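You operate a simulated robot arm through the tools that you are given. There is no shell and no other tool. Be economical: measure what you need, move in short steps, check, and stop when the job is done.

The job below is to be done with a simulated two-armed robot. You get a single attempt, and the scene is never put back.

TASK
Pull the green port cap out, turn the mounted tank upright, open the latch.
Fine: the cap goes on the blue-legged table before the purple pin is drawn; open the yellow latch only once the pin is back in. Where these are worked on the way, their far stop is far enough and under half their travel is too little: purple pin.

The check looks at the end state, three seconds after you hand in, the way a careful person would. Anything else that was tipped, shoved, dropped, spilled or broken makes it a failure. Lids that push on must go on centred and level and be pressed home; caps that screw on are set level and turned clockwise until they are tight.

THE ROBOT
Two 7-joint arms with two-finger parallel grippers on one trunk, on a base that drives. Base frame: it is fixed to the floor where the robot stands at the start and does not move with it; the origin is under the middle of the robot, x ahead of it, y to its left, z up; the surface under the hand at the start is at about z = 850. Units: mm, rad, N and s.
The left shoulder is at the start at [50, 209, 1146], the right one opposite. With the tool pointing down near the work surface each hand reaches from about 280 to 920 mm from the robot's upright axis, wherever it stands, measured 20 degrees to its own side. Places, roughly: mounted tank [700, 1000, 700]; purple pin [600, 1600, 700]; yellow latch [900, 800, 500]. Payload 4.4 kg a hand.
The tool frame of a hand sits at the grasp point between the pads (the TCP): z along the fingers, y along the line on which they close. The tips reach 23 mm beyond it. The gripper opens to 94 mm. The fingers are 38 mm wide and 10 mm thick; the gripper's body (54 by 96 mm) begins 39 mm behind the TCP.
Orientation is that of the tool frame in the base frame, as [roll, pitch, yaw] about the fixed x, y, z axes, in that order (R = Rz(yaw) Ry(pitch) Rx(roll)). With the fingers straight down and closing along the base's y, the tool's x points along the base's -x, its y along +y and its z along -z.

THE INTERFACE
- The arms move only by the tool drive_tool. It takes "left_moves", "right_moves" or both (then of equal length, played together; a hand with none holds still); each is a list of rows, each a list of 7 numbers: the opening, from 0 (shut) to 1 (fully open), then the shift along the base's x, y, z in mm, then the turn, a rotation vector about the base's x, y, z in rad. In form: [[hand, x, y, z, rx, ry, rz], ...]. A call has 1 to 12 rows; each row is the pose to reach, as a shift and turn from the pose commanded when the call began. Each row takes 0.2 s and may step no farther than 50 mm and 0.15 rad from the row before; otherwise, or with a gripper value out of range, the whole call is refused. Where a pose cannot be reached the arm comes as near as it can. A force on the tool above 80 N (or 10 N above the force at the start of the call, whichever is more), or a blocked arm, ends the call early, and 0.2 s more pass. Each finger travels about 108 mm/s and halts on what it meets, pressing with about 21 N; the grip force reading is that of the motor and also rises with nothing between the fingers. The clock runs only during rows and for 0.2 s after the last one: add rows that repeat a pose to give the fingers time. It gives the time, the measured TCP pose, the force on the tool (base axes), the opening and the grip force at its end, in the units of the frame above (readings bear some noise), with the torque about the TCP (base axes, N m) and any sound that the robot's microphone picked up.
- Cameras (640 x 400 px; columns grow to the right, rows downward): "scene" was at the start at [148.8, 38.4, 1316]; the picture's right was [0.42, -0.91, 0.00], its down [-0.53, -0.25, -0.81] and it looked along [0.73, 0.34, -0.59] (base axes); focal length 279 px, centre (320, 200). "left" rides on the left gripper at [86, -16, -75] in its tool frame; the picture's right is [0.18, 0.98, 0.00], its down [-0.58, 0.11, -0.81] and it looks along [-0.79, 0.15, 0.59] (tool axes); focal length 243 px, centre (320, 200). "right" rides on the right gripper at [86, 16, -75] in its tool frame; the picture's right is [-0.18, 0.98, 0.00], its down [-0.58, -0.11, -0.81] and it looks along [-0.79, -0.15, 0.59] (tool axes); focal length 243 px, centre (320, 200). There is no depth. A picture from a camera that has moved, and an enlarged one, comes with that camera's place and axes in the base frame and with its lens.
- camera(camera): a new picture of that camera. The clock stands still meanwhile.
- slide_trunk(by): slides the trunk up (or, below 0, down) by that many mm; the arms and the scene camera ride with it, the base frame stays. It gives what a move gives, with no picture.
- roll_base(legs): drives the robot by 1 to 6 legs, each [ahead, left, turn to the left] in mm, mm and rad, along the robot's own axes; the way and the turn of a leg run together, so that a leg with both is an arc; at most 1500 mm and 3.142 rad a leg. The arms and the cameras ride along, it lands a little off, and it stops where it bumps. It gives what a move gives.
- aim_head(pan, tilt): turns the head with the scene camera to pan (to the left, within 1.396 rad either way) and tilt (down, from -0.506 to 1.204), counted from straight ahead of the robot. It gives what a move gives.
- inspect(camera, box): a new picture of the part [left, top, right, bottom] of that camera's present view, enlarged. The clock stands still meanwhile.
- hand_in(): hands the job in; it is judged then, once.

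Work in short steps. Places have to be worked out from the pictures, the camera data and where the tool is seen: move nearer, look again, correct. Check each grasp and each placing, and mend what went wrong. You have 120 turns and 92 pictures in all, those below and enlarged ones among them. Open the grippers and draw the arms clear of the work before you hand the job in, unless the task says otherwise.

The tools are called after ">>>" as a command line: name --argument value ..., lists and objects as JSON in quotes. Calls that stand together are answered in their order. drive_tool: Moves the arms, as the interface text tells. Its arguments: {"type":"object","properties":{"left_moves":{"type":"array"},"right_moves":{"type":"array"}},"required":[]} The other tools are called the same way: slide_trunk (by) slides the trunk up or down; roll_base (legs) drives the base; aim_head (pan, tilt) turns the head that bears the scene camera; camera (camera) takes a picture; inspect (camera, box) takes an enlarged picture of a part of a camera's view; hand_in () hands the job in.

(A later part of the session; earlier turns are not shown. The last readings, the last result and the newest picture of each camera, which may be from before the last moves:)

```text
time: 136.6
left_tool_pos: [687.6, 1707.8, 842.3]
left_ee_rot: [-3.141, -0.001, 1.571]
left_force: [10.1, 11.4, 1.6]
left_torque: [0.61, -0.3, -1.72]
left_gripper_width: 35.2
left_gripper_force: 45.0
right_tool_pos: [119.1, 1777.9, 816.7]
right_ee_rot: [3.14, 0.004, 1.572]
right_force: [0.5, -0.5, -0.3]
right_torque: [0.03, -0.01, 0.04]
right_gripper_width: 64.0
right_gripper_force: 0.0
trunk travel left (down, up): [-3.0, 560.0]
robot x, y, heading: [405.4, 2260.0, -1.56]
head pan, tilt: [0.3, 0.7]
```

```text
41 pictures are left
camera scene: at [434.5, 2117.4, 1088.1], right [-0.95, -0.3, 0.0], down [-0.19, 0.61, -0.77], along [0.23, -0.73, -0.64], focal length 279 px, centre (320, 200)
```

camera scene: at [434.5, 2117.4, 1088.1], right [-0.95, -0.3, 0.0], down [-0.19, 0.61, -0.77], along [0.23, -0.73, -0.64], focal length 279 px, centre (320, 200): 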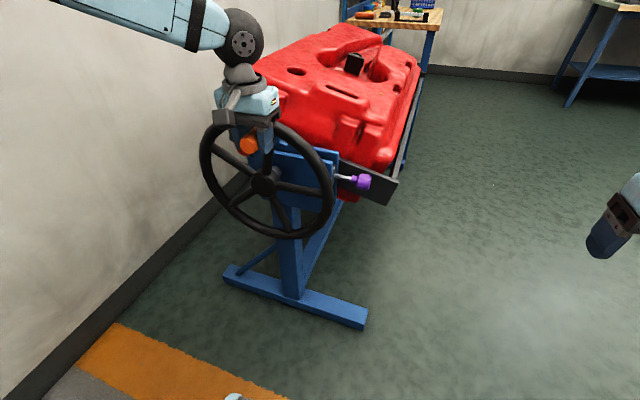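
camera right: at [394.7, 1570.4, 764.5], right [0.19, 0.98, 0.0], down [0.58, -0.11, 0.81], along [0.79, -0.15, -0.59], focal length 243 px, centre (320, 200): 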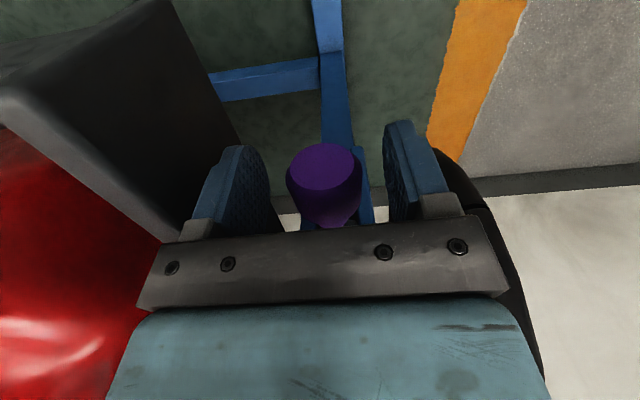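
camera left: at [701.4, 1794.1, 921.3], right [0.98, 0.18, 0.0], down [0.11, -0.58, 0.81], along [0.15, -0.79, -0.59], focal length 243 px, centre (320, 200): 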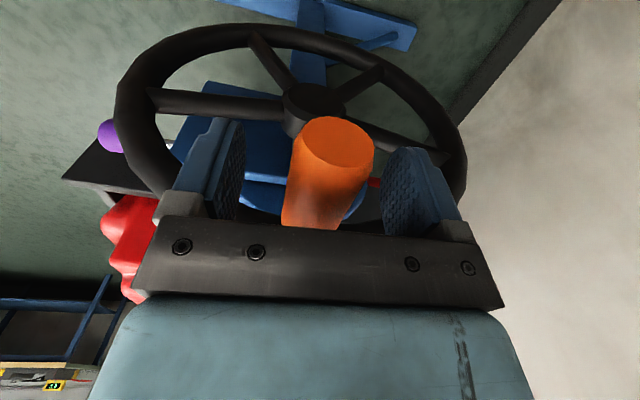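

The wheel turns the tank directly with low force. I continue along the knob's circle (R≈160) to about 72°.

>>> drive_tool --left_moves '[[0.05, -22.7, 0, -6.7, 0, 0, 0], [0.05, -44.4, 0, -16.8, 0, 0, 0], [0.05, -64.4, 0, -30, 0, 0, 0], [0.05, -82.2, 0, -46.1, 0, 0, 0], [0.05, -97.4, 0, -64.6, 0, 0, 0], [0.05, -109.6, 0, -85.2, 0, 0, 0], [0.05, -118.6, 0, -107.5, 0, 0, 0], [0.05, -118.6, 0, -107.5, 0, 0, 0]]'

>>> camera --camera "scene"

```text
time: 138.4
left_tool_pos: [575.8, 1710.3, 743.4]
left_ee_rot: [-3.136, 0.007, 1.567]
left_force: [-26.5, -27.4, 20.0]
left_torque: [-0.35, 0.58, -1.66]
left_gripper_width: 34.4
left_gripper_force: 44.8
left hand out of reach, approached as far as the arm can: row 7, 8
right_tool_pos: [116.3, 1776.2, 816.6]
right_ee_rot: [3.136, 0.001, 1.571]
right_force: [0.3, 0.1, 0.2]
right_torque: [0.01, 0.02, 0.04]
right_gripper_width: 63.8
right_gripper_force: 0.0
trunk travel left (down, up): [-3.0, 560.0]
robot x, y, heading: [404.4, 2264.0, -1.569]
head pan, tilt: [0.3, 0.7]
```

```text
40 pictures are left
camera scene: at [431.0, 2115.8, 1088.2], right [-0.95, -0.3, 0.0], down [-0.19, 0.61, -0.77], along [0.23, -0.73, -0.64], focal length 279 px, centre (320, 200)
```

scene: 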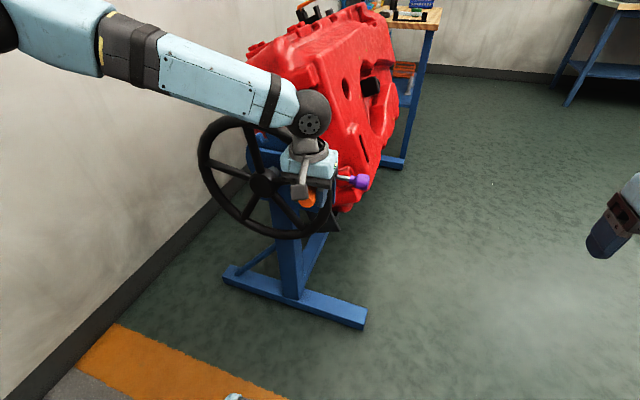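

The arm reaches its inward limit here (17° lateral). I loosen the grip, still caging the knob, to see if the tank holds by itself.

>>> drive_tool --left_moves '[[0.4, 0, 0, 0, 0, 0, 0], [0.55, 0, 0, 0, 0, 0, 0], [0.55, 0, 0, 0, 0, 0, 0], [0.55, 0, 0, 0, 0, 0, 0], [0.55, 0, 0, 0, 0, 0, 0]]'

>>> camera --camera "left"

>>> camera --camera "scene"

```text
time: 139.6
left_tool_pos: [581.5, 1710.4, 741.2]
left_ee_rot: [-3.141, -0.001, 1.572]
left_force: [-0.4, 0.0, -0.5]
left_torque: [-0.04, 0.0, -0.01]
left_gripper_width: 51.6
left_gripper_force: 0.0
right_tool_pos: [118.5, 1776.3, 815.8]
right_ee_rot: [3.138, 0.004, 1.574]
right_force: [-0.1, 0.1, 0.5]
right_torque: [0.01, 0.02, 0.02]
right_gripper_width: 64.0
right_gripper_force: 0.0
trunk travel left (down, up): [-3.0, 560.0]
robot x, y, heading: [405.3, 2263.4, -1.56]
head pan, tilt: [0.3, 0.7]
```

```text
39 pictures are left
camera left: at [564.4, 1799.4, 815.1], right [0.98, 0.18, 0.0], down [0.11, -0.58, 0.81], along [0.15, -0.79, -0.59], focal length 243 px, centre (320, 200)
```

left: 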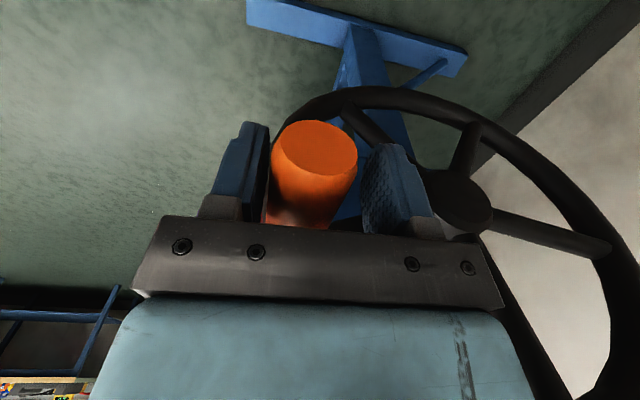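

```text
38 pictures are left
camera scene: at [434.0, 2116.5, 1088.0], right [-0.95, -0.3, 0.0], down [-0.19, 0.61, -0.76], along [0.23, -0.73, -0.64], focal length 279 px, centre (320, 200)
```

scene: 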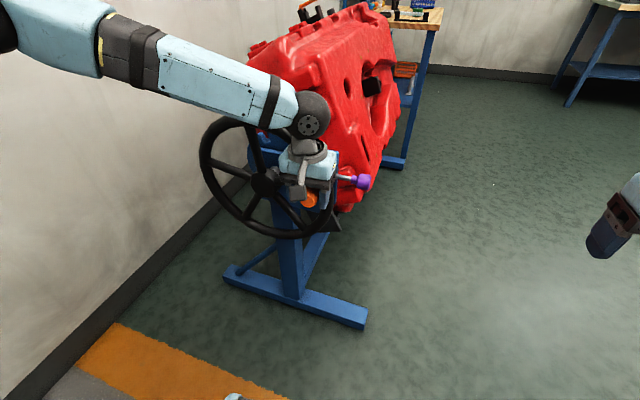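

The tank holds on its own, so I can re-grip. I slide the hand off along +y, shift the robot 105 to its right, and look again.

>>> drive_tool --left_moves '[[0.65, 0, 40, 0, 0, 0, 0], [0.65, 0, 85, 0, 0, 0, 0], [0.65, 0, 85, 0, 0, 0, 0]]'

>>> roll_base --legs '[[0, -105, 0]]'

>>> aim_head --pan 0.6 --tilt 0.55

>>> camera --camera "scene"

>>> camera --camera "left"

```text
time: 140.4
left_tool_pos: [581.4, 1799.5, 739.3]
left_ee_rot: [3.141, 0.0, 1.573]
left_force: [0.4, -0.3, -1.9]
left_torque: [0.01, -0.01, -0.02]
left_gripper_width: 61.0
left_gripper_force: 0.1
right_tool_pos: [119.3, 1775.2, 817.2]
right_ee_rot: [3.14, 0.004, 1.574]
right_force: [-0.4, 1.6, 0.5]
right_torque: [-0.02, -0.02, 0.02]
right_gripper_width: 64.0
right_gripper_force: 0.1
trunk travel left (down, up): [-3.0, 560.0]
robot x, y, heading: [408.9, 2263.1, -1.567]
head pan, tilt: [0.3, 0.7]
```

```text
time: 142.0
left_tool_pos: [476.1, 1798.2, 739.6]
left_ee_rot: [3.138, 0.001, 1.57]
left_force: [0.3, -0.1, 0.4]
left_torque: [-0.01, -0.03, 0.01]
left_gripper_width: 61.0
left_gripper_force: 0.0
right_tool_pos: [12.7, 1775.7, 816.5]
right_ee_rot: [3.138, 0.001, 1.573]
right_force: [-0.3, 0.0, -0.5]
right_torque: [0.01, -0.01, -0.01]
right_gripper_width: 64.2
right_gripper_force: 0.1
trunk travel left (down, up): [-3.0, 560.0]
robot x, y, heading: [299.8, 2259.5, -1.565]
head pan, tilt: [0.3, 0.7]
```

```text
time: 142.8
left_tool_pos: [477.4, 1798.0, 739.5]
left_ee_rot: [3.142, 0.0, 1.571]
left_force: [-1.0, 0.6, 0.8]
left_torque: [0.0, 0.0, -0.01]
left_gripper_width: 61.1
left_gripper_force: 0.0
right_tool_pos: [13.6, 1776.1, 815.8]
right_ee_rot: [3.141, 0.003, 1.573]
right_force: [0.2, 0.9, -0.6]
right_torque: [-0.04, 0.01, 0.03]
right_gripper_width: 63.9
right_gripper_force: 0.0
trunk travel left (down, up): [-3.0, 560.0]
robot x, y, heading: [302.1, 2261.6, -1.56]
head pan, tilt: [0.6, 0.55]
```

```text
37 pictures are left
camera scene: at [354.4, 2123.1, 1101.1], right [-0.82, -0.57, 0.0], down [-0.3, 0.43, -0.85], along [0.48, -0.7, -0.52], focal length 279 px, centre (320, 200)
```

scene: 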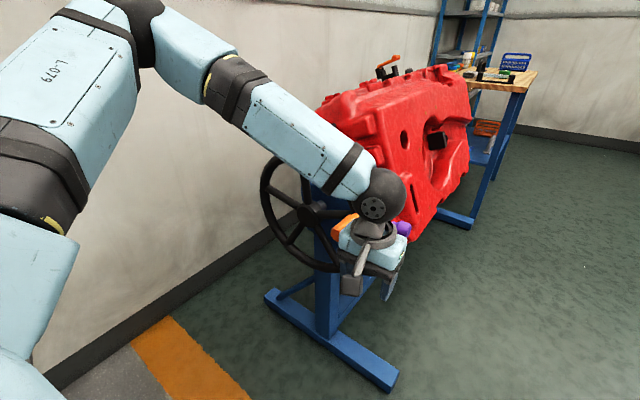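

```text
36 pictures are left
camera left: at [460.2, 1885.3, 814.5], right [0.98, 0.18, 0.0], down [0.11, -0.58, 0.81], along [0.15, -0.79, -0.59], focal length 243 px, centre (320, 200)
```

left: 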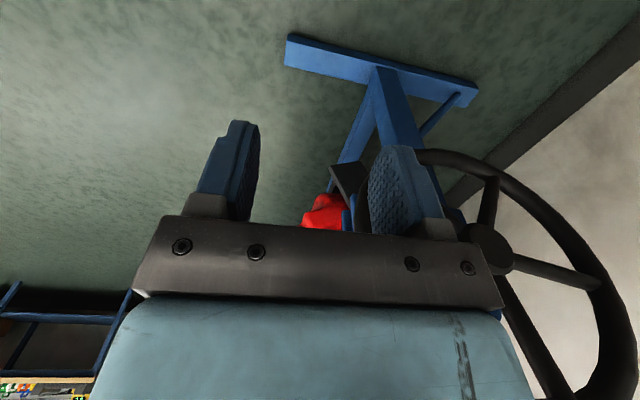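

Knob is now at about (576, 747). On the tank's underside an orange lever shows, so the half turn is right. I re-approach along the knob's axis and grip.

>>> drive_tool --left_moves '[[0.65, 33, 0, 0, 0, 0, 0], [0.65, 66, 0, 0, 0, 0, 0], [0.65, 99, 0, 0, 0, 0, 0], [0.65, 99, -30, 0, 0, 0, 0], [0.65, 99, -60, 0, 0, 0, 0], [0.65, 99, -90, 0, 0, 0, 0], [0.3, 99, -90, 0, 0, 0, 0], [0.05, 99, -90, 0, 0, 0, 0], [0.05, 99, -90, 0, 0, 0, 0]]'

>>> camera --camera "left"

```text
time: 144.8
left_tool_pos: [575.4, 1707.8, 741.4]
left_ee_rot: [3.14, 0.003, 1.566]
left_force: [-18.2, -1.5, 0.0]
left_torque: [0.5, 0.31, -2.15]
left_gripper_width: 34.6
left_gripper_force: 44.9
right_tool_pos: [11.2, 1776.0, 816.6]
right_ee_rot: [3.138, 0.002, 1.572]
right_force: [-0.4, 0.6, -0.4]
right_torque: [0.0, 0.0, -0.01]
right_gripper_width: 64.1
right_gripper_force: 0.0
trunk travel left (down, up): [-3.0, 560.0]
robot x, y, heading: [305.5, 2264.9, -1.568]
head pan, tilt: [0.6, 0.55]
```

```text
35 pictures are left
camera left: at [558.9, 1794.6, 815.9], right [0.98, 0.18, 0.0], down [0.11, -0.58, 0.81], along [0.15, -0.79, -0.59], focal length 243 px, centre (320, 200)
```

left: 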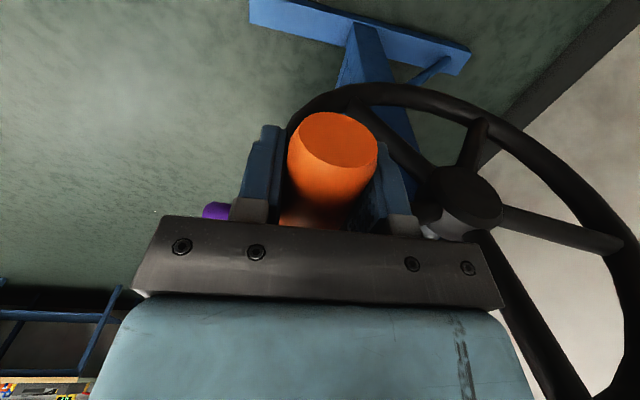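

Gripped. Next arc to about 122°.

>>> drive_tool --left_moves '[[0.05, -5.8, 0, -19.7, 0, 0, 0], [0.05, -9, 0, -39.8, 0, 0, 0], [0.05, -9.5, 0, -60, 0, 0, 0], [0.05, -7.4, 0, -80.2, 0, 0, 0], [0.05, -2.7, 0, -99.9, 0, 0, 0], [0.05, 4.5, 0, -118.8, 0, 0, 0], [0.05, 14.2, 0, -136.7, 0, 0, 0], [0.05, 14.2, 0, -136.7, 0, 0, 0]]'

>>> camera --camera "scene"

```text
time: 146.2
left_tool_pos: [566.1, 1709.2, 621.2]
left_ee_rot: [-3.129, 0.0, 1.554]
left_force: [-21.4, 4.3, -11.9]
left_torque: [-0.18, 0.01, -1.35]
left_gripper_width: 33.3
left_gripper_force: 32.0
right_tool_pos: [10.8, 1777.0, 816.3]
right_ee_rot: [3.14, 0.004, 1.57]
right_force: [0.0, -0.2, 0.2]
right_torque: [-0.04, 0.04, 0.0]
right_gripper_width: 64.0
right_gripper_force: 0.0
trunk travel left (down, up): [-3.0, 560.0]
robot x, y, heading: [298.9, 2266.7, -1.574]
head pan, tilt: [0.6, 0.55]
stopped in row 7 (left hand): the force on the tool passed its limit at 90 N (the readings are from after the stop); the commanded pose is now the measured one
```

```text
34 pictures are left
camera scene: at [352.8, 2122.7, 1100.4], right [-0.82, -0.57, 0.0], down [-0.3, 0.43, -0.85], along [0.48, -0.7, -0.52], focal length 279 px, centre (320, 200)
```

scene: 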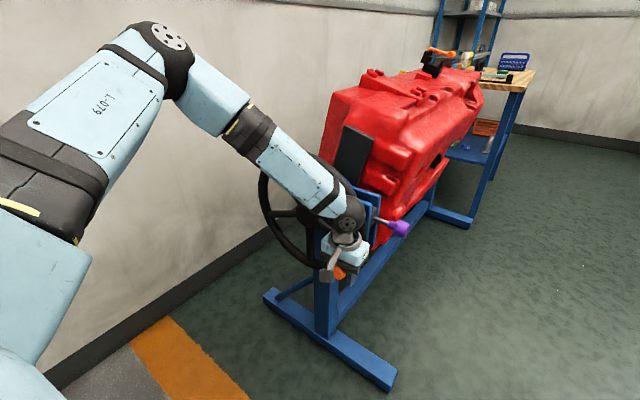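

The force limit tripped near θ≈115°. I look from the hand's camera for what it bears on.

>>> camera --camera "left"

>>> inspect --camera "scene" --box '[230, 130, 440, 300]'

```text
33 pictures are left
camera left: at [552.7, 1796.4, 695.6], right [0.99, 0.17, -0.01], down [0.11, -0.58, 0.8], along [0.13, -0.79, -0.59], focal length 243 px, centre (320, 200)
```

left: 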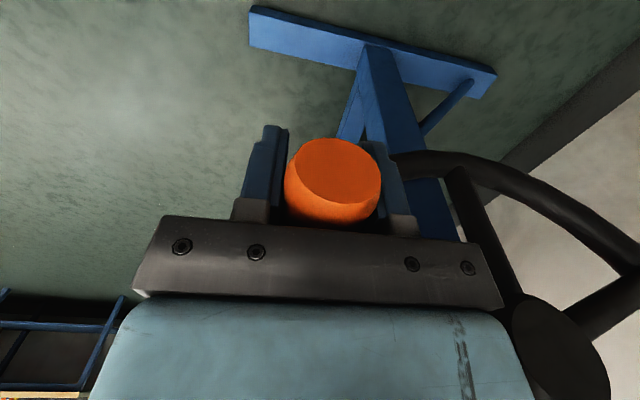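

```text
2.35 times, centred on (335, 215) of scene
camera zoom: at [352.8, 2122.7, 1100.4], right [-0.82, -0.57, 0.0], down [-0.3, 0.43, -0.85], along [0.48, -0.7, -0.52], focal length 656 px, centre (285, 165)
```

zoom: 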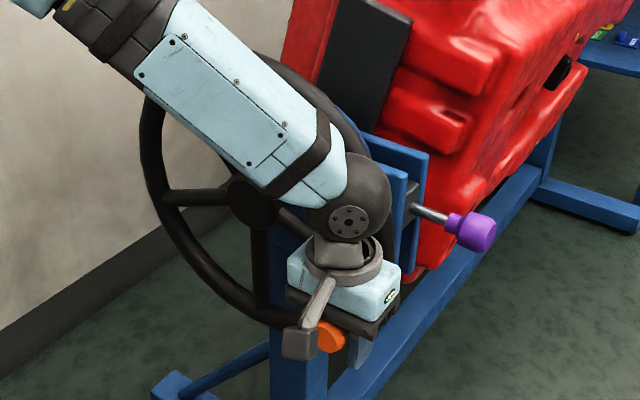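

The knob is at about (567, 640), radius nearer 163 about (724, 692), so my path pressed radially; the wrist ball also runs near the wheel. I open, shift outward 13 mm, tilt the hand 0.3 rad so the wrist leans away, and re-grip.

>>> drive_tool --left_moves '[[0.4, 0, 0, 0, 0, 0, 0], [0.55, 0, 0, 0, 0, 0, 0], [0.55, 0, 5, 3, -0.1, 0, 0.005], [0.55, 0, 10, 6, -0.2, 0, 0.01], [0.55, 0, 13, 8, -0.3, 0, 0.015], [0.55, 0, 13, 8, -0.3, 0, 0.015]]'

>>> camera --camera "left"

```text
time: 147.6
left_tool_pos: [569.6, 1721.3, 630.8]
left_ee_rot: [-3.132, 0.303, 1.573]
left_force: [-1.0, -0.2, 1.0]
left_torque: [-0.04, -0.01, 0.01]
left_gripper_width: 51.8
left_gripper_force: 0.0
right_tool_pos: [11.8, 1776.2, 816.6]
right_ee_rot: [3.14, 0.003, 1.571]
right_force: [-1.2, 0.3, 0.6]
right_torque: [0.03, 0.02, -0.01]
right_gripper_width: 63.9
right_gripper_force: 0.1
trunk travel left (down, up): [-3.0, 560.0]
robot x, y, heading: [302.5, 2258.6, -1.568]
head pan, tilt: [0.6, 0.55]
```

```text
31 pictures are left
camera left: at [553.6, 1826.9, 675.9], right [0.98, 0.18, -0.06], down [0.12, -0.32, 0.94], along [0.15, -0.93, -0.33], focal length 243 px, centre (320, 200)
```

left: 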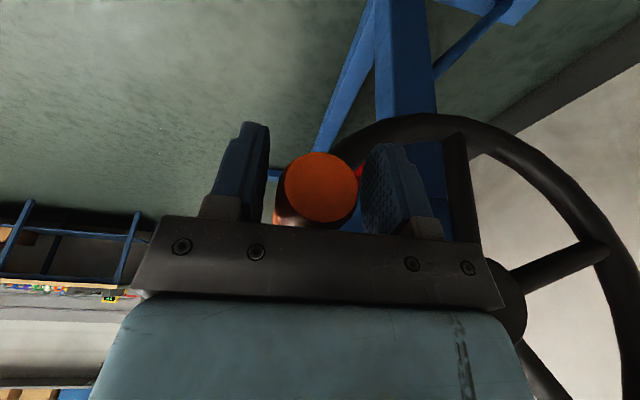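

Good cage. I close and continue the arc to about 150°.

>>> drive_tool --left_moves '[[0.3, -2, 0, 0, 0, 0, 0], [0.05, -2, 0, 0, 0, 0, 0], [0.05, -2, 0, 0, 0, 0, 0], [0.05, 4, 0, -16.8, 0, 0, 0], [0.05, 14, 0, -35.5, 0, 0, 0], [0.05, 26.5, 0, -52.7, 0, 0, 0], [0.05, 41, 0, -68.1, 0, 0, 0], [0.05, 57.5, 0, -81.5, 0, 0, 0], [0.05, 75.5, 0, -92.7, 0, 0, 0], [0.05, 75.5, 0, -92.7, 0, 0, 0]]'

>>> camera --camera "scene"

>>> camera --camera "left"

```text
time: 149.2
left_tool_pos: [598.4, 1721.3, 562.8]
left_ee_rot: [-3.118, 0.295, 1.562]
left_force: [-14.1, -5.7, -20.9]
left_torque: [-0.22, -0.16, -1.05]
left_gripper_width: 34.3
left_gripper_force: 33.3
left hand out of reach, approached as far as the arm can: row 8
right_tool_pos: [8.4, 1777.2, 816.6]
right_ee_rot: [-3.14, 0.003, 1.566]
right_force: [0.4, -0.9, -0.5]
right_torque: [-0.02, 0.03, 0.0]
right_gripper_width: 64.0
right_gripper_force: 0.1
trunk travel left (down, up): [-3.0, 560.0]
robot x, y, heading: [301.9, 2255.6, -1.576]
head pan, tilt: [0.6, 0.55]
stopped in row 8 (left hand): the force on the tool passed its limit at 85 N (the readings are from after the stop); the commanded pose is now the measured one
```

```text
30 pictures are left
camera scene: at [352.3, 2121.1, 1100.4], right [-0.83, -0.56, 0.0], down [-0.29, 0.43, -0.85], along [0.48, -0.7, -0.52], focal length 279 px, centre (320, 200)
```

scene: 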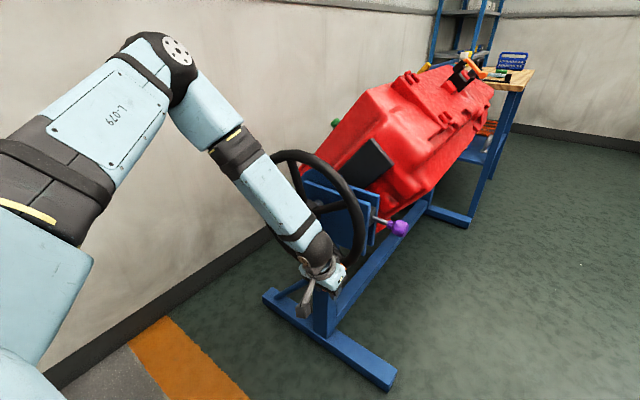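

```text
29 pictures are left
camera left: at [584.2, 1826.4, 609.5], right [0.98, 0.16, -0.08], down [0.13, -0.32, 0.94], along [0.12, -0.93, -0.34], focal length 243 px, centre (320, 200)
```

left: 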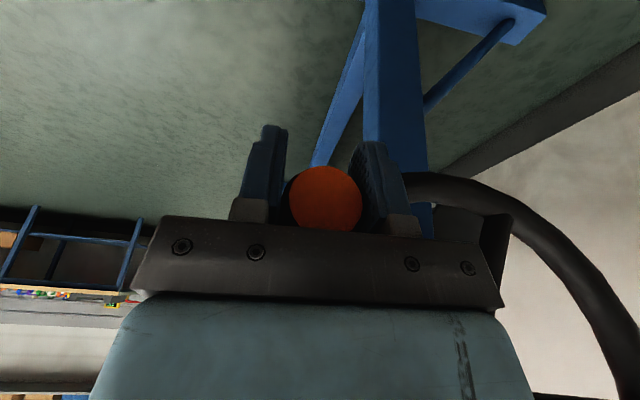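

Now at about 132°, but the arm can't go lower at this distance. Being closer helps, so I release, draw the hand back, bring the robot 115 nearer and 100 toward +x.

>>> drive_tool --left_moves '[[0.4, 0, 0, 0, 0, 0, 0], [0.6, 0, 0, 0, 0, 0, 0], [0.65, 0, 35, 10, 0, 0, 0], [0.65, 0, 75, 20, 0, 0, 0], [0.65, 0, 115, 30, 0, 0, 0], [0.65, 0, 155, 40, 0, 0, 0], [0.65, 0, 195, 45, 0, 0, 0], [0.65, 0, 195, 45, 0, 0, 0]]'

>>> roll_base --legs '[[0, 100, 0], [115, 0, 0]]'

>>> camera --camera "left"

```text
time: 151.1
left_tool_pos: [600.9, 1917.9, 610.7]
left_ee_rot: [-3.12, 0.298, 1.566]
left_force: [-0.2, -0.4, 0.5]
left_torque: [-0.01, 0.0, 0.02]
left_gripper_width: 60.8
left_gripper_force: 0.0
right_tool_pos: [8.7, 1778.1, 816.3]
right_ee_rot: [3.141, 0.005, 1.566]
right_force: [0.0, 0.3, -0.7]
right_torque: [0.0, 0.01, -0.02]
right_gripper_width: 63.9
right_gripper_force: 0.1
trunk travel left (down, up): [-3.0, 560.0]
robot x, y, heading: [299.2, 2263.4, -1.569]
head pan, tilt: [0.6, 0.55]
```

```text
time: 153.4
left_tool_pos: [700.2, 1805.4, 610.7]
left_ee_rot: [-3.119, 0.299, 1.565]
left_force: [-0.1, 0.0, 0.3]
left_torque: [-0.03, 0.02, 0.03]
left_gripper_width: 60.7
left_gripper_force: 0.1
right_tool_pos: [109.0, 1665.3, 817.0]
right_ee_rot: [3.139, 0.004, 1.566]
right_force: [0.3, 0.0, -0.1]
right_torque: [0.06, -0.03, 0.0]
right_gripper_width: 64.0
right_gripper_force: 0.0
trunk travel left (down, up): [-3.0, 560.0]
robot x, y, heading: [400.2, 2147.8, -1.577]
head pan, tilt: [0.6, 0.55]
```

```text
28 pictures are left
camera left: at [685.3, 1910.7, 656.7], right [0.98, 0.17, -0.07], down [0.13, -0.32, 0.94], along [0.13, -0.93, -0.34], focal length 243 px, centre (320, 200)
```

left: 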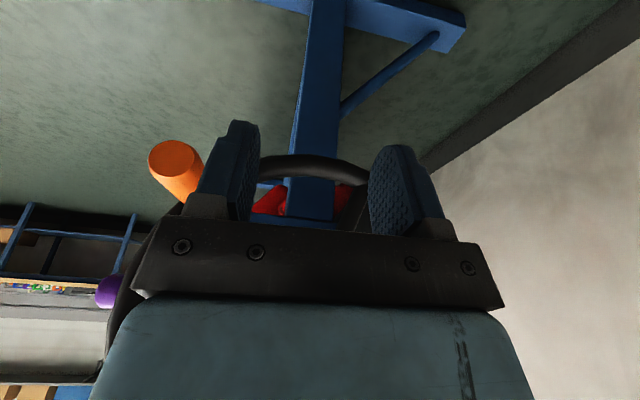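

Knob at about (600, 578). I move in line with it, then onto it and grip.

>>> drive_tool --left_moves '[[0.65, -33, 0, -14, 0, 0, 0], [0.65, -66, 0, -28, 0, 0, 0], [0.65, -99, 0, -41, 0, 0, 0], [0.65, -99, -40, -41, 0, 0, 0], [0.65, -99, -82, -41, 0, 0, 0], [0.65, -99, -82, -41, 0, 0, 0]]'

>>> camera --camera "left"

```text
time: 153.9
left_tool_pos: [660.5, 1804.4, 595.5]
left_ee_rot: [-3.134, 0.308, 1.539]
left_force: [27.5, -9.9, 29.9]
left_torque: [3.84, 1.96, -2.82]
left_gripper_width: 61.1
left_gripper_force: 0.2
left hand out of reach, approached as far as the arm can: row 2
right_tool_pos: [109.4, 1665.9, 818.6]
right_ee_rot: [3.141, 0.002, 1.565]
right_force: [0.0, 0.1, 0.1]
right_torque: [-0.01, 0.03, 0.03]
right_gripper_width: 64.0
right_gripper_force: 0.1
trunk travel left (down, up): [-3.0, 560.0]
robot x, y, heading: [398.7, 2154.5, -1.568]
head pan, tilt: [0.6, 0.55]
stopped in row 2 (left hand): the force on the tool passed its limit at 175 N (the readings are from after the stop); the commanded pose is now the measured one
```

```text
27 pictures are left
camera left: at [648.0, 1909.5, 640.2], right [0.99, 0.14, -0.06], down [0.1, -0.31, 0.94], along [0.11, -0.94, -0.33], focal length 243 px, centre (320, 200)
```

left: 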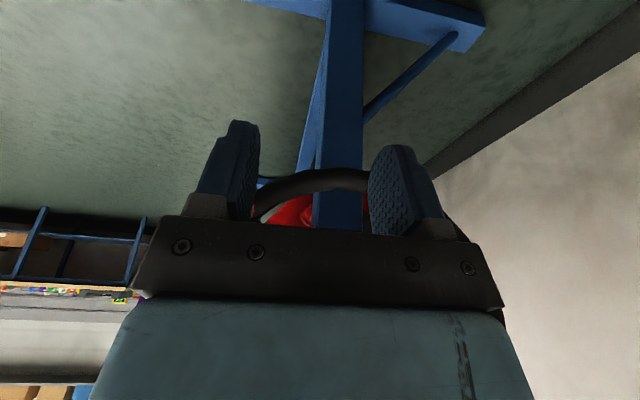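

The torque points to the hand's camera touching the robot's own base front. I back the hand off, and set the robot 55 farther back.

>>> drive_tool --left_moves '[[0.65, 20, 0, 8, 0, 0, 0], [0.65, 40, 0, 15, 0, 0, 0], [0.65, 40, 0, 15, 0, 0, 0.025]]'

>>> roll_base --legs '[[-55, 0, 0]]'

>>> drive_tool --left_moves '[[0.65, 0, -30, 20, 0, 0, 0], [0.65, 0, -55, 20, 0, 0, 0], [0.65, -33, -55, 0, 0, 0, 0], [0.65, -66, -55, -20, 0, 0, 0], [0.65, -99, -55, -30, 0, 0, 0], [0.65, -99, -55, -38, 0, 0, 0], [0.65, -99, -55, -38, 0, 0, 0]]'

>>> camera --camera "left"

```text
time: 154.7
left_tool_pos: [699.7, 1804.8, 608.6]
left_ee_rot: [-3.137, 0.304, 1.564]
left_force: [-0.9, -0.1, 1.3]
left_torque: [0.0, 0.02, 0.01]
left_gripper_width: 61.2
left_gripper_force: 0.2
right_tool_pos: [107.8, 1663.9, 815.7]
right_ee_rot: [3.139, 0.005, 1.566]
right_force: [-0.1, 1.0, -0.9]
right_torque: [-0.01, 0.0, -0.02]
right_gripper_width: 63.8
right_gripper_force: 0.0
trunk travel left (down, up): [-3.0, 560.0]
robot x, y, heading: [400.3, 2142.0, -1.574]
head pan, tilt: [0.6, 0.55]
```

```text
time: 155.7
left_tool_pos: [700.2, 1859.8, 608.8]
left_ee_rot: [-3.136, 0.303, 1.564]
left_force: [-0.4, 0.5, 0.3]
left_torque: [0.01, -0.01, 0.0]
left_gripper_width: 61.3
left_gripper_force: 0.0
right_tool_pos: [108.1, 1719.6, 816.2]
right_ee_rot: [-3.141, 0.004, 1.567]
right_force: [0.2, 0.5, -0.6]
right_torque: [0.01, 0.01, 0.02]
right_gripper_width: 63.6
right_gripper_force: 0.1
trunk travel left (down, up): [-3.0, 560.0]
robot x, y, heading: [399.9, 2208.0, -1.57]
head pan, tilt: [0.6, 0.55]
```

```text
time: 157.3
left_tool_pos: [631.0, 1800.2, 604.2]
left_ee_rot: [-3.138, 0.303, 1.563]
left_force: [0.4, 0.3, -0.4]
left_torque: [-0.02, -0.04, -0.02]
left_gripper_width: 60.8
left_gripper_force: 0.1
left hand out of reach, approached as far as the arm can: row 4, 5, 6, 7
right_tool_pos: [108.2, 1718.9, 816.6]
right_ee_rot: [3.14, 0.002, 1.566]
right_force: [0.2, 0.5, -0.5]
right_torque: [-0.02, -0.01, 0.01]
right_gripper_width: 64.2
right_gripper_force: 0.0
trunk travel left (down, up): [-3.0, 560.0]
robot x, y, heading: [398.9, 2208.8, -1.576]
head pan, tilt: [0.6, 0.55]
```

```text
26 pictures are left
camera left: at [614.9, 1906.6, 649.7], right [0.98, 0.17, -0.06], down [0.11, -0.32, 0.94], along [0.14, -0.93, -0.33], focal length 243 px, centre (320, 200)
```

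left: 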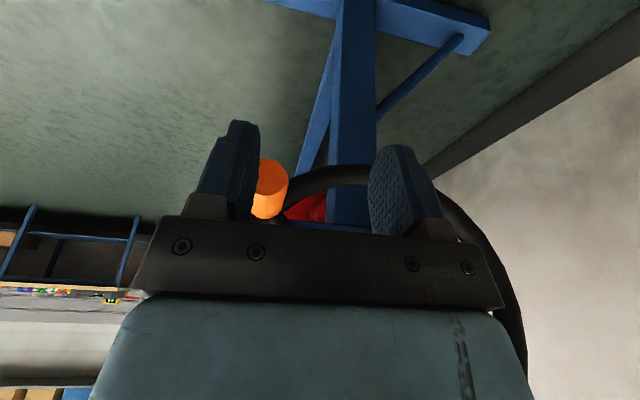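

Inward limit again at this height, so I shift the robot 115 toward -x and go for the knob with more lateral offset.

>>> roll_base --legs '[[0, -125, 0]]'

>>> drive_tool --left_moves '[[0.65, 30, 0, -12, 0, 0, 0], [0.65, 60, 0, -24, 0, 0, 0], [0.65, 94, 0, -36, 0, 0, 0], [0.65, 94, -40, -36, 0, 0, 0], [0.65, 94, -79, -36, 0, 0, 0], [0.65, 94, -79, -36, 0, 0, 0]]'

>>> camera --camera "left"

```text
time: 159.0
left_tool_pos: [508.3, 1800.9, 603.9]
left_ee_rot: [-3.136, 0.303, 1.567]
left_force: [0.4, -0.4, -1.0]
left_torque: [0.0, 0.03, -0.02]
left_gripper_width: 61.1
left_gripper_force: 0.1
right_tool_pos: [-14.5, 1719.6, 817.0]
right_ee_rot: [3.14, 0.004, 1.567]
right_force: [1.6, 0.2, 0.0]
right_torque: [-0.02, 0.02, -0.01]
right_gripper_width: 63.8
right_gripper_force: 0.1
trunk travel left (down, up): [-3.0, 560.0]
robot x, y, heading: [273.8, 2206.2, -1.572]
head pan, tilt: [0.6, 0.55]
```

```text
time: 160.4
left_tool_pos: [604.0, 1722.0, 568.4]
left_ee_rot: [-3.134, 0.303, 1.565]
left_force: [0.3, 0.4, 0.4]
left_torque: [0.02, -0.01, -0.03]
left_gripper_width: 61.1
left_gripper_force: 0.1
right_tool_pos: [-15.0, 1719.9, 815.8]
right_ee_rot: [3.139, 0.003, 1.568]
right_force: [0.3, -0.7, -0.1]
right_torque: [-0.02, -0.01, -0.02]
right_gripper_width: 64.1
right_gripper_force: 0.0
trunk travel left (down, up): [-3.0, 560.0]
robot x, y, heading: [274.4, 2206.9, -1.572]
head pan, tilt: [0.6, 0.55]
```

```text
25 pictures are left
camera left: at [588.1, 1828.2, 613.9], right [0.98, 0.17, -0.06], down [0.11, -0.32, 0.94], along [0.14, -0.93, -0.33], focal length 243 px, centre (320, 200)
```

left: 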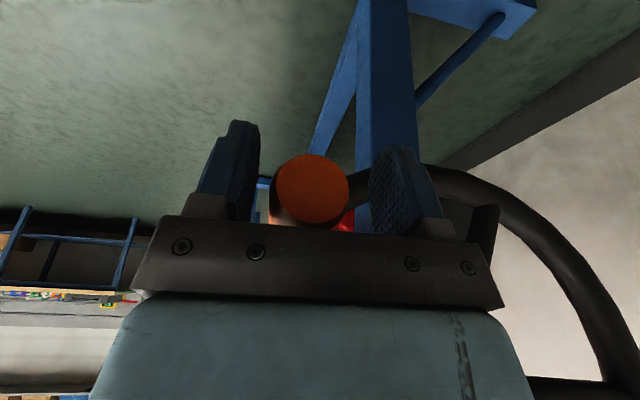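

Well caged: knob at (598, 578). With a refit (hub (725, 684), R 166) I grip and go on to about 160°.

>>> drive_tool --left_moves '[[0.3, -5, 0, 0, 0, 0, 0], [0.05, -5, 0, 0, 0, 0, 0], [0.05, -5, 0, 0, 0, 0, 0], [0.05, 2, 0, -8, 0, 0, 0], [0.05, 10.3, 0, -16, 0, 0, 0], [0.05, 18, 0, -23, 0, 0, 0], [0.05, 27, 0, -29.5, 0, 0, 0], [0.05, 45.5, 0, -40.7, 0, 0, 0], [0.05, 65.2, 0, -49.5, 0, 0, 0], [0.05, 65.2, 0, -49.5, 0, 0, 0]]'

>>> camera --camera "left"

```text
time: 162.6
left_tool_pos: [673.0, 1721.1, 514.7]
left_ee_rot: [-3.14, 0.303, 1.57]
left_force: [5.7, -21.4, -25.4]
left_torque: [-0.45, 0.51, -1.21]
left_gripper_width: 34.9
left_gripper_force: 45.2
right_tool_pos: [-10.8, 1717.1, 816.6]
right_ee_rot: [3.14, 0.001, 1.569]
right_force: [0.0, -0.6, 0.4]
right_torque: [-0.02, 0.0, -0.01]
right_gripper_width: 63.9
right_gripper_force: 0.1
trunk travel left (down, up): [-3.0, 560.0]
robot x, y, heading: [278.6, 2206.4, -1.569]
head pan, tilt: [0.6, 0.55]
```

```text
24 pictures are left
camera left: at [655.7, 1827.4, 560.8], right [0.98, 0.17, -0.06], down [0.11, -0.31, 0.94], along [0.15, -0.93, -0.33], focal length 243 px, centre (320, 200)
```

left: 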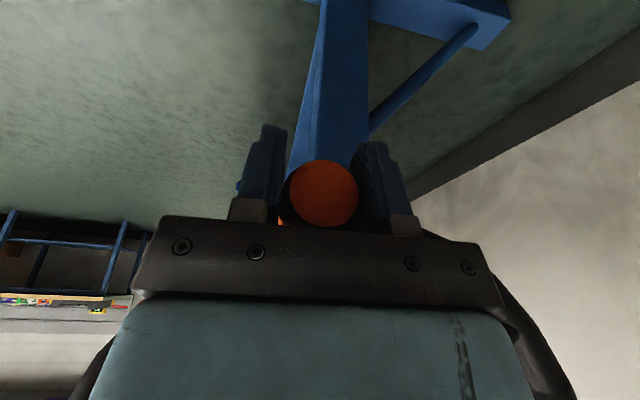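

Works well. I bring it to 180°.

>>> drive_tool --left_moves '[[0.05, 20.7, 0, -6, 0, 0, 0], [0.05, 42, 0, -9.4, 0, 0, 0], [0.05, 54, 0, -10.1, 0, 0, 0], [0.05, 54, 0, -10.1, 0, 0, 0]]'

>>> camera --camera "left"

>>> camera --camera "scene"

```text
time: 163.6
left_tool_pos: [722.9, 1722.3, 507.4]
left_ee_rot: [-3.135, 0.302, 1.565]
left_force: [-4.1, -13.0, -5.4]
left_torque: [0.1, 0.54, -1.18]
left_gripper_width: 33.4
left_gripper_force: 44.8
right_tool_pos: [-14.3, 1719.6, 815.5]
right_ee_rot: [3.139, 0.002, 1.567]
right_force: [0.5, -0.4, -0.3]
right_torque: [0.03, 0.01, -0.02]
right_gripper_width: 63.8
right_gripper_force: 0.1
trunk travel left (down, up): [-3.0, 560.0]
robot x, y, heading: [276.4, 2205.0, -1.573]
head pan, tilt: [0.6, 0.55]
```

```text
23 pictures are left
camera left: at [706.7, 1828.1, 552.7], right [0.98, 0.17, -0.06], down [0.11, -0.32, 0.94], along [0.14, -0.93, -0.33], focal length 243 px, centre (320, 200)
```

left: 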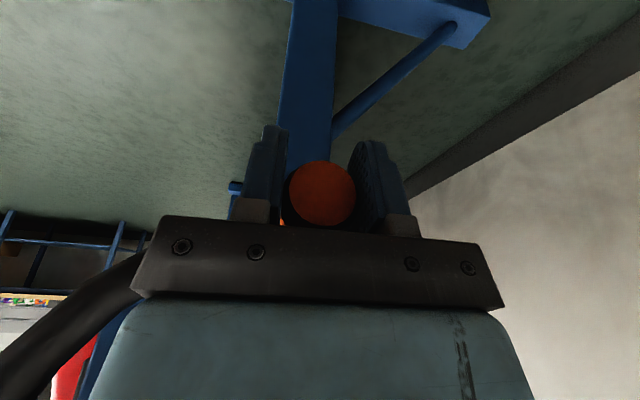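

```text
22 pictures are left
camera scene: at [328.7, 2064.5, 1101.1], right [-0.83, -0.56, 0.0], down [-0.3, 0.43, -0.85], along [0.48, -0.7, -0.52], focal length 279 px, centre (320, 200)
```

scene: 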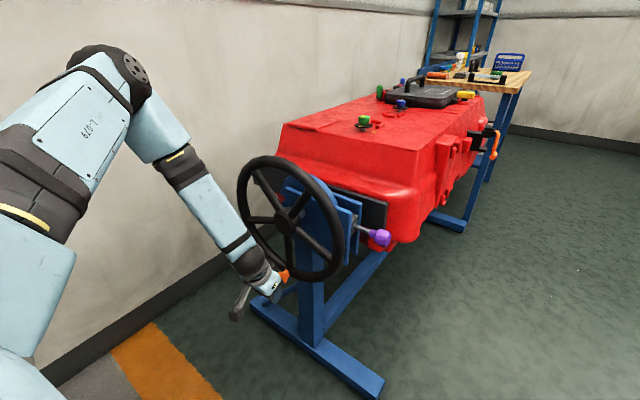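

The tank is now bottom-up reversed with valves and a yellow latch on top. I zoom to judge whether it is level.

>>> inspect --camera "scene" --box '[230, 60, 510, 260]'

```text
2.00 times, centred on (370, 160) of scene
camera zoom: at [328.7, 2064.5, 1101.1], right [-0.83, -0.56, 0.0], down [-0.3, 0.43, -0.85], along [0.48, -0.7, -0.52], focal length 558 px, centre (220, 280)
```

zoom: 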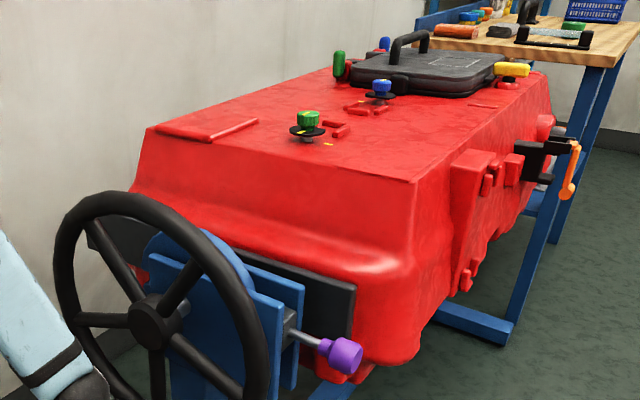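

The end-face edge works out level within about half a degree. I release the knob, draw back, raise the trunk and drive around to the front for the pin.

>>> drive_tool --left_moves '[[0.3, 0, 0, 0, 0, 0, 0], [0.55, 0, 0, 0, 0, 0, 0], [0.65, 0, 0, 0, 0, 0, 0], [0.65, 0, 35, 0, 0, 0, 0], [0.65, 0, 70, 10, 0, 0, 0], [0.65, 0, 105, 50, 0.1, 0, 0], [0.65, 0, 110, 95, 0.2, 0, 0], [0.65, 0, 110, 140, 0.3, 0, 0], [0.65, 0, 110, 185, 0.3, 0, 0]]'

>>> slide_trunk --by 100

>>> roll_base --legs '[[0, -390, 0], [0, 0, 1.571], [0, -300, 0]]'

>>> aim_head --pan -0.4 --tilt 0.7

>>> camera --camera "scene"

```text
refused: row 6 steps farther than a row can; nothing moved
```

```text
time: 164.9
left_tool_pos: [722.3, 1721.5, 607.2]
left_ee_rot: [-3.134, 0.305, 1.564]
left_force: [0.2, -0.4, -0.3]
left_torque: [0.01, -0.02, -0.01]
left_gripper_width: 4.7
left_gripper_force: 0.1
right_tool_pos: [-13.6, 1719.4, 915.2]
right_ee_rot: [3.14, 0.002, 1.567]
right_force: [-0.2, -0.9, 0.6]
right_torque: [-0.05, 0.01, -0.01]
right_gripper_width: 63.8
right_gripper_force: 0.0
trunk travel left (down, up): [-103.0, 460.0]
robot x, y, heading: [273.2, 2206.2, -1.575]
head pan, tilt: [0.6, 0.55]
```

```text
time: 175.6
left_tool_pos: [358.5, 2358.6, 608.0]
left_ee_rot: [-3.136, 0.303, 3.14]
left_force: [0.1, -0.3, -0.2]
left_torque: [0.0, -0.03, 0.03]
left_gripper_width: 4.5
left_gripper_force: 0.1
right_tool_pos: [367.0, 1622.8, 917.2]
right_ee_rot: [3.139, 0.002, -3.14]
right_force: [0.9, -0.2, -0.1]
right_torque: [0.01, 0.0, -0.02]
right_gripper_width: 63.9
right_gripper_force: 0.2
trunk travel left (down, up): [-103.0, 460.0]
robot x, y, heading: [-118.3, 1908.2, 0.009]
head pan, tilt: [0.6, 0.55]
```

```text
time: 176.9
left_tool_pos: [359.1, 2358.1, 607.7]
left_ee_rot: [-3.136, 0.302, 3.139]
left_force: [-0.2, 0.3, 0.7]
left_torque: [0.01, 0.05, -0.03]
left_gripper_width: 4.7
left_gripper_force: 0.1
right_tool_pos: [367.4, 1623.7, 915.9]
right_ee_rot: [3.14, 0.003, -3.139]
right_force: [0.2, -0.4, -0.4]
right_torque: [-0.01, -0.01, -0.02]
right_gripper_width: 63.9
right_gripper_force: 0.0
trunk travel left (down, up): [-103.0, 460.0]
robot x, y, heading: [-122.2, 1908.9, 0.005]
head pan, tilt: [-0.4, 0.7]
```

```text
20 pictures are left
camera scene: at [28.1, 1878.8, 1188.0], right [-0.38, -0.92, 0.0], down [-0.59, 0.25, -0.77], along [0.71, -0.29, -0.64], focal length 279 px, centre (320, 200)
```

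scene: 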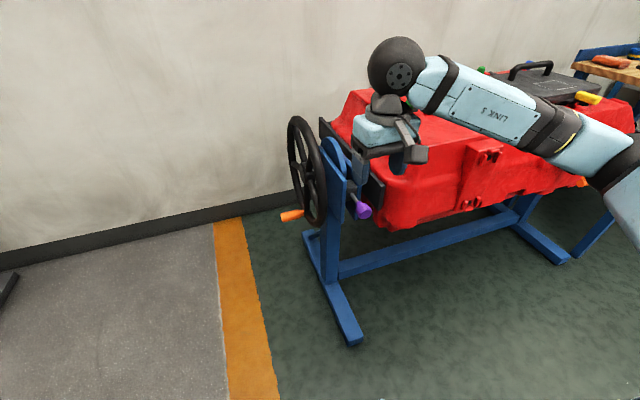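

The release row was refused and the hand simply pulled off upward; the tank and knob stayed put. Now the right hand: fingers shut, I lower it just ahead of the pin's knob (front face about x 467).

>>> drive_tool --right_moves '[[0.4, 10, -25, -25, 0, 0, 0], [0.1, 25, -50, -55, 0, 0, 0], [0, 40, -68, -95, 0, 0, 0], [0, 48, -68, -140, 0, 0, 0], [0, 48, -68, -185, 0, 0, 0], [0, 48, -68, -225, 0, 0, 0], [0, 48, -68, -225, 0, 0, 0]]'

>>> camera --camera "right"

```text
time: 178.5
left_tool_pos: [360.8, 2359.1, 606.8]
left_ee_rot: [-3.135, 0.306, 3.141]
left_force: [-0.5, 0.4, -0.1]
left_torque: [-0.01, -0.02, 0.01]
left_gripper_width: 4.9
left_gripper_force: 0.1
right_tool_pos: [416.0, 1551.9, 688.9]
right_ee_rot: [3.139, 0.004, -3.139]
right_force: [0.0, 0.5, 0.5]
right_torque: [-0.03, -0.02, 0.02]
right_gripper_width: 0.1
right_gripper_force: 20.8
trunk travel left (down, up): [-103.0, 460.0]
robot x, y, heading: [-121.3, 1910.7, 0.007]
head pan, tilt: [-0.4, 0.7]
```

```text
19 pictures are left
camera right: at [328.8, 1568.9, 763.4], right [0.18, 0.98, 0.0], down [0.58, -0.11, 0.81], along [0.79, -0.15, -0.59], focal length 243 px, centre (320, 200)
```

right: 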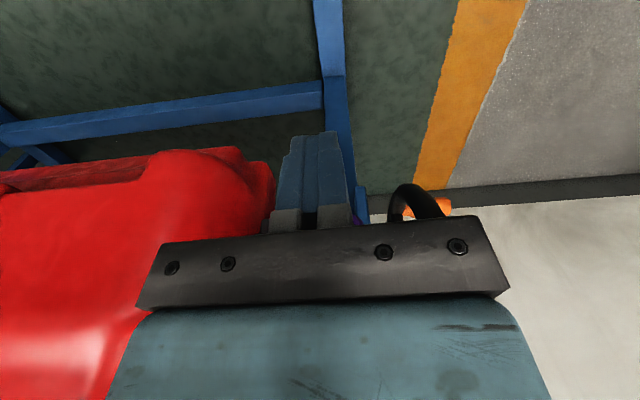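

The fingers are ahead of the knob. I push +x slowly, watching force.

>>> drive_tool --right_moves '[[0, 15, 2, 0, 0, 0, 0], [0, 27, 2, 0, 0, 0, 0], [0, 36, 2, 0, 0, 0, 0], [0, 45, 2, 0, 0, 0, 0], [0, 54, 2, 0, 0, 0, 0], [0, 62, 2, 0, 0, 0, 0], [0, 68, 2, 0, 0, 0, 0], [0, 68, 2, 0, 0, 0, 0]]'

```text
time: 180.3
left_tool_pos: [359.5, 2358.6, 607.6]
left_ee_rot: [-3.136, 0.305, 3.139]
left_force: [-0.5, 0.0, -0.2]
left_torque: [0.0, -0.01, -0.02]
left_gripper_width: 4.7
left_gripper_force: 0.0
right_tool_pos: [483.1, 1557.8, 691.3]
right_ee_rot: [3.138, 0.004, -3.139]
right_force: [-1.4, -0.2, -1.6]
right_torque: [0.03, 0.01, -0.04]
right_gripper_width: 0.0
right_gripper_force: 20.8
trunk travel left (down, up): [-103.0, 460.0]
robot x, y, heading: [-122.1, 1908.0, 0.003]
head pan, tilt: [-0.4, 0.7]
```

No resistance so far; I check with the scene camera.

>>> inspect --camera "scene" --box '[280, 90, 440, 240]'

```text
2.67 times, centred on (360, 165) of scene
camera zoom: at [28.1, 1878.6, 1188.1], right [-0.38, -0.92, 0.0], down [-0.59, 0.25, -0.76], along [0.71, -0.29, -0.64], focal length 744 px, centre (213, 293)
```

zoom: 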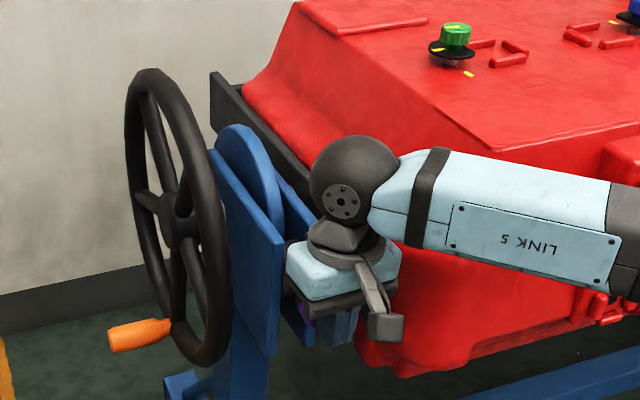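

The knob is ahead of the fingers and moving in. I push the rest, creeping until force rises.

>>> drive_tool --right_moves '[[0, 4, -2, 0, 0, 0, 0], [0, 8, -2, 0, 0, 0, 0], [0, 12, -2, 0, 0, 0, 0], [0, 15, -2, 0, 0, 0, 0], [0, 15, -2, 0, 0, 0, 0]]'

```text
time: 181.5
left_tool_pos: [359.4, 2357.8, 607.3]
left_ee_rot: [-3.138, 0.304, -3.141]
left_force: [1.2, -0.4, 0.8]
left_torque: [-0.05, 0.02, -0.01]
left_gripper_width: 4.6
left_gripper_force: 0.0
right_tool_pos: [497.9, 1555.0, 691.9]
right_ee_rot: [3.14, 0.002, -3.139]
right_force: [-2.4, -0.5, 0.0]
right_torque: [0.01, -0.01, -0.04]
right_gripper_width: 0.0
right_gripper_force: 21.3
trunk travel left (down, up): [-103.0, 460.0]
robot x, y, heading: [-119.1, 1909.5, 0.003]
head pan, tilt: [-0.4, 0.7]
```

Still light. I creep further until it stops.

>>> drive_tool --right_moves '[[0, 3, 0, 0, 0, 0, 0], [0, 6, 0, 0, 0, 0, 0], [0, 9, 0, 0, 0, 0, 0], [0, 9, 0, 0, 0, 0, 0]]'

```text
time: 182.5
left_tool_pos: [359.1, 2357.4, 609.3]
left_ee_rot: [-3.133, 0.306, 3.14]
left_force: [0.2, -0.1, 0.0]
left_torque: [-0.02, 0.0, 0.0]
left_gripper_width: 4.7
left_gripper_force: 0.1
right_tool_pos: [499.1, 1553.7, 690.6]
right_ee_rot: [-3.139, -0.01, -3.138]
right_force: [-23.0, 0.9, 11.4]
right_torque: [-0.17, -0.27, -0.29]
right_gripper_width: 0.0
right_gripper_force: 20.8
trunk travel left (down, up): [-103.0, 460.0]
robot x, y, heading: [-125.7, 1911.8, 0.003]
head pan, tilt: [-0.4, 0.7]
stopped in row 4 (right hand): the force on the tool passed its limit at 82 N (the readings are from after the stop); the commanded pose is now the measured one
```

Firm stop with the knob's face at about x 518, the original seated place. I back off, lift, and check the pin.

>>> drive_tool --right_moves '[[0, -15, 0, 0, 0, 0, 0], [0, -40, 0, 0, 0, 0, 0], [0, -80, 0, 5, 0, 0, 0], [0.1, -100, 5, 45, 0, 0, 0], [0.1, -120, 5, 85, 0, 0, 0], [0.1, -140, 10, 130, 0, 0, 0], [0.1, -150, 10, 175, 0, 0, 0], [0.1, -150, 10, 215, 0, 0, 0]]'

>>> inspect --camera "scene" --box '[270, 80, 450, 250]'

```text
time: 184.3
left_tool_pos: [359.5, 2358.1, 607.3]
left_ee_rot: [-3.135, 0.302, 3.138]
left_force: [0.1, 0.3, 0.0]
left_torque: [0.01, 0.03, -0.03]
left_gripper_width: 4.5
left_gripper_force: 0.1
right_tool_pos: [352.0, 1564.7, 905.8]
right_ee_rot: [-3.141, -0.01, -3.139]
right_force: [-0.6, 0.4, -0.1]
right_torque: [0.01, -0.01, 0.03]
right_gripper_width: 9.4
right_gripper_force: 0.0
trunk travel left (down, up): [-103.0, 460.0]
robot x, y, heading: [-121.5, 1906.7, 0.004]
head pan, tilt: [-0.4, 0.7]
```

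```text
2.35 times, centred on (360, 165) of scene
camera zoom: at [27.1, 1878.8, 1188.0], right [-0.39, -0.92, 0.0], down [-0.59, 0.25, -0.77], along [0.71, -0.3, -0.64], focal length 656 px, centre (226, 282)
```

zoom: 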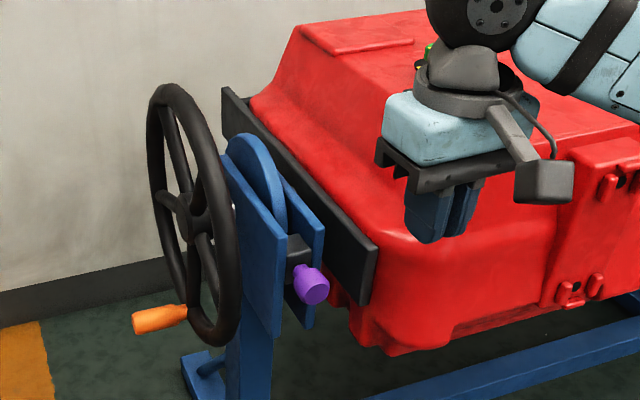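

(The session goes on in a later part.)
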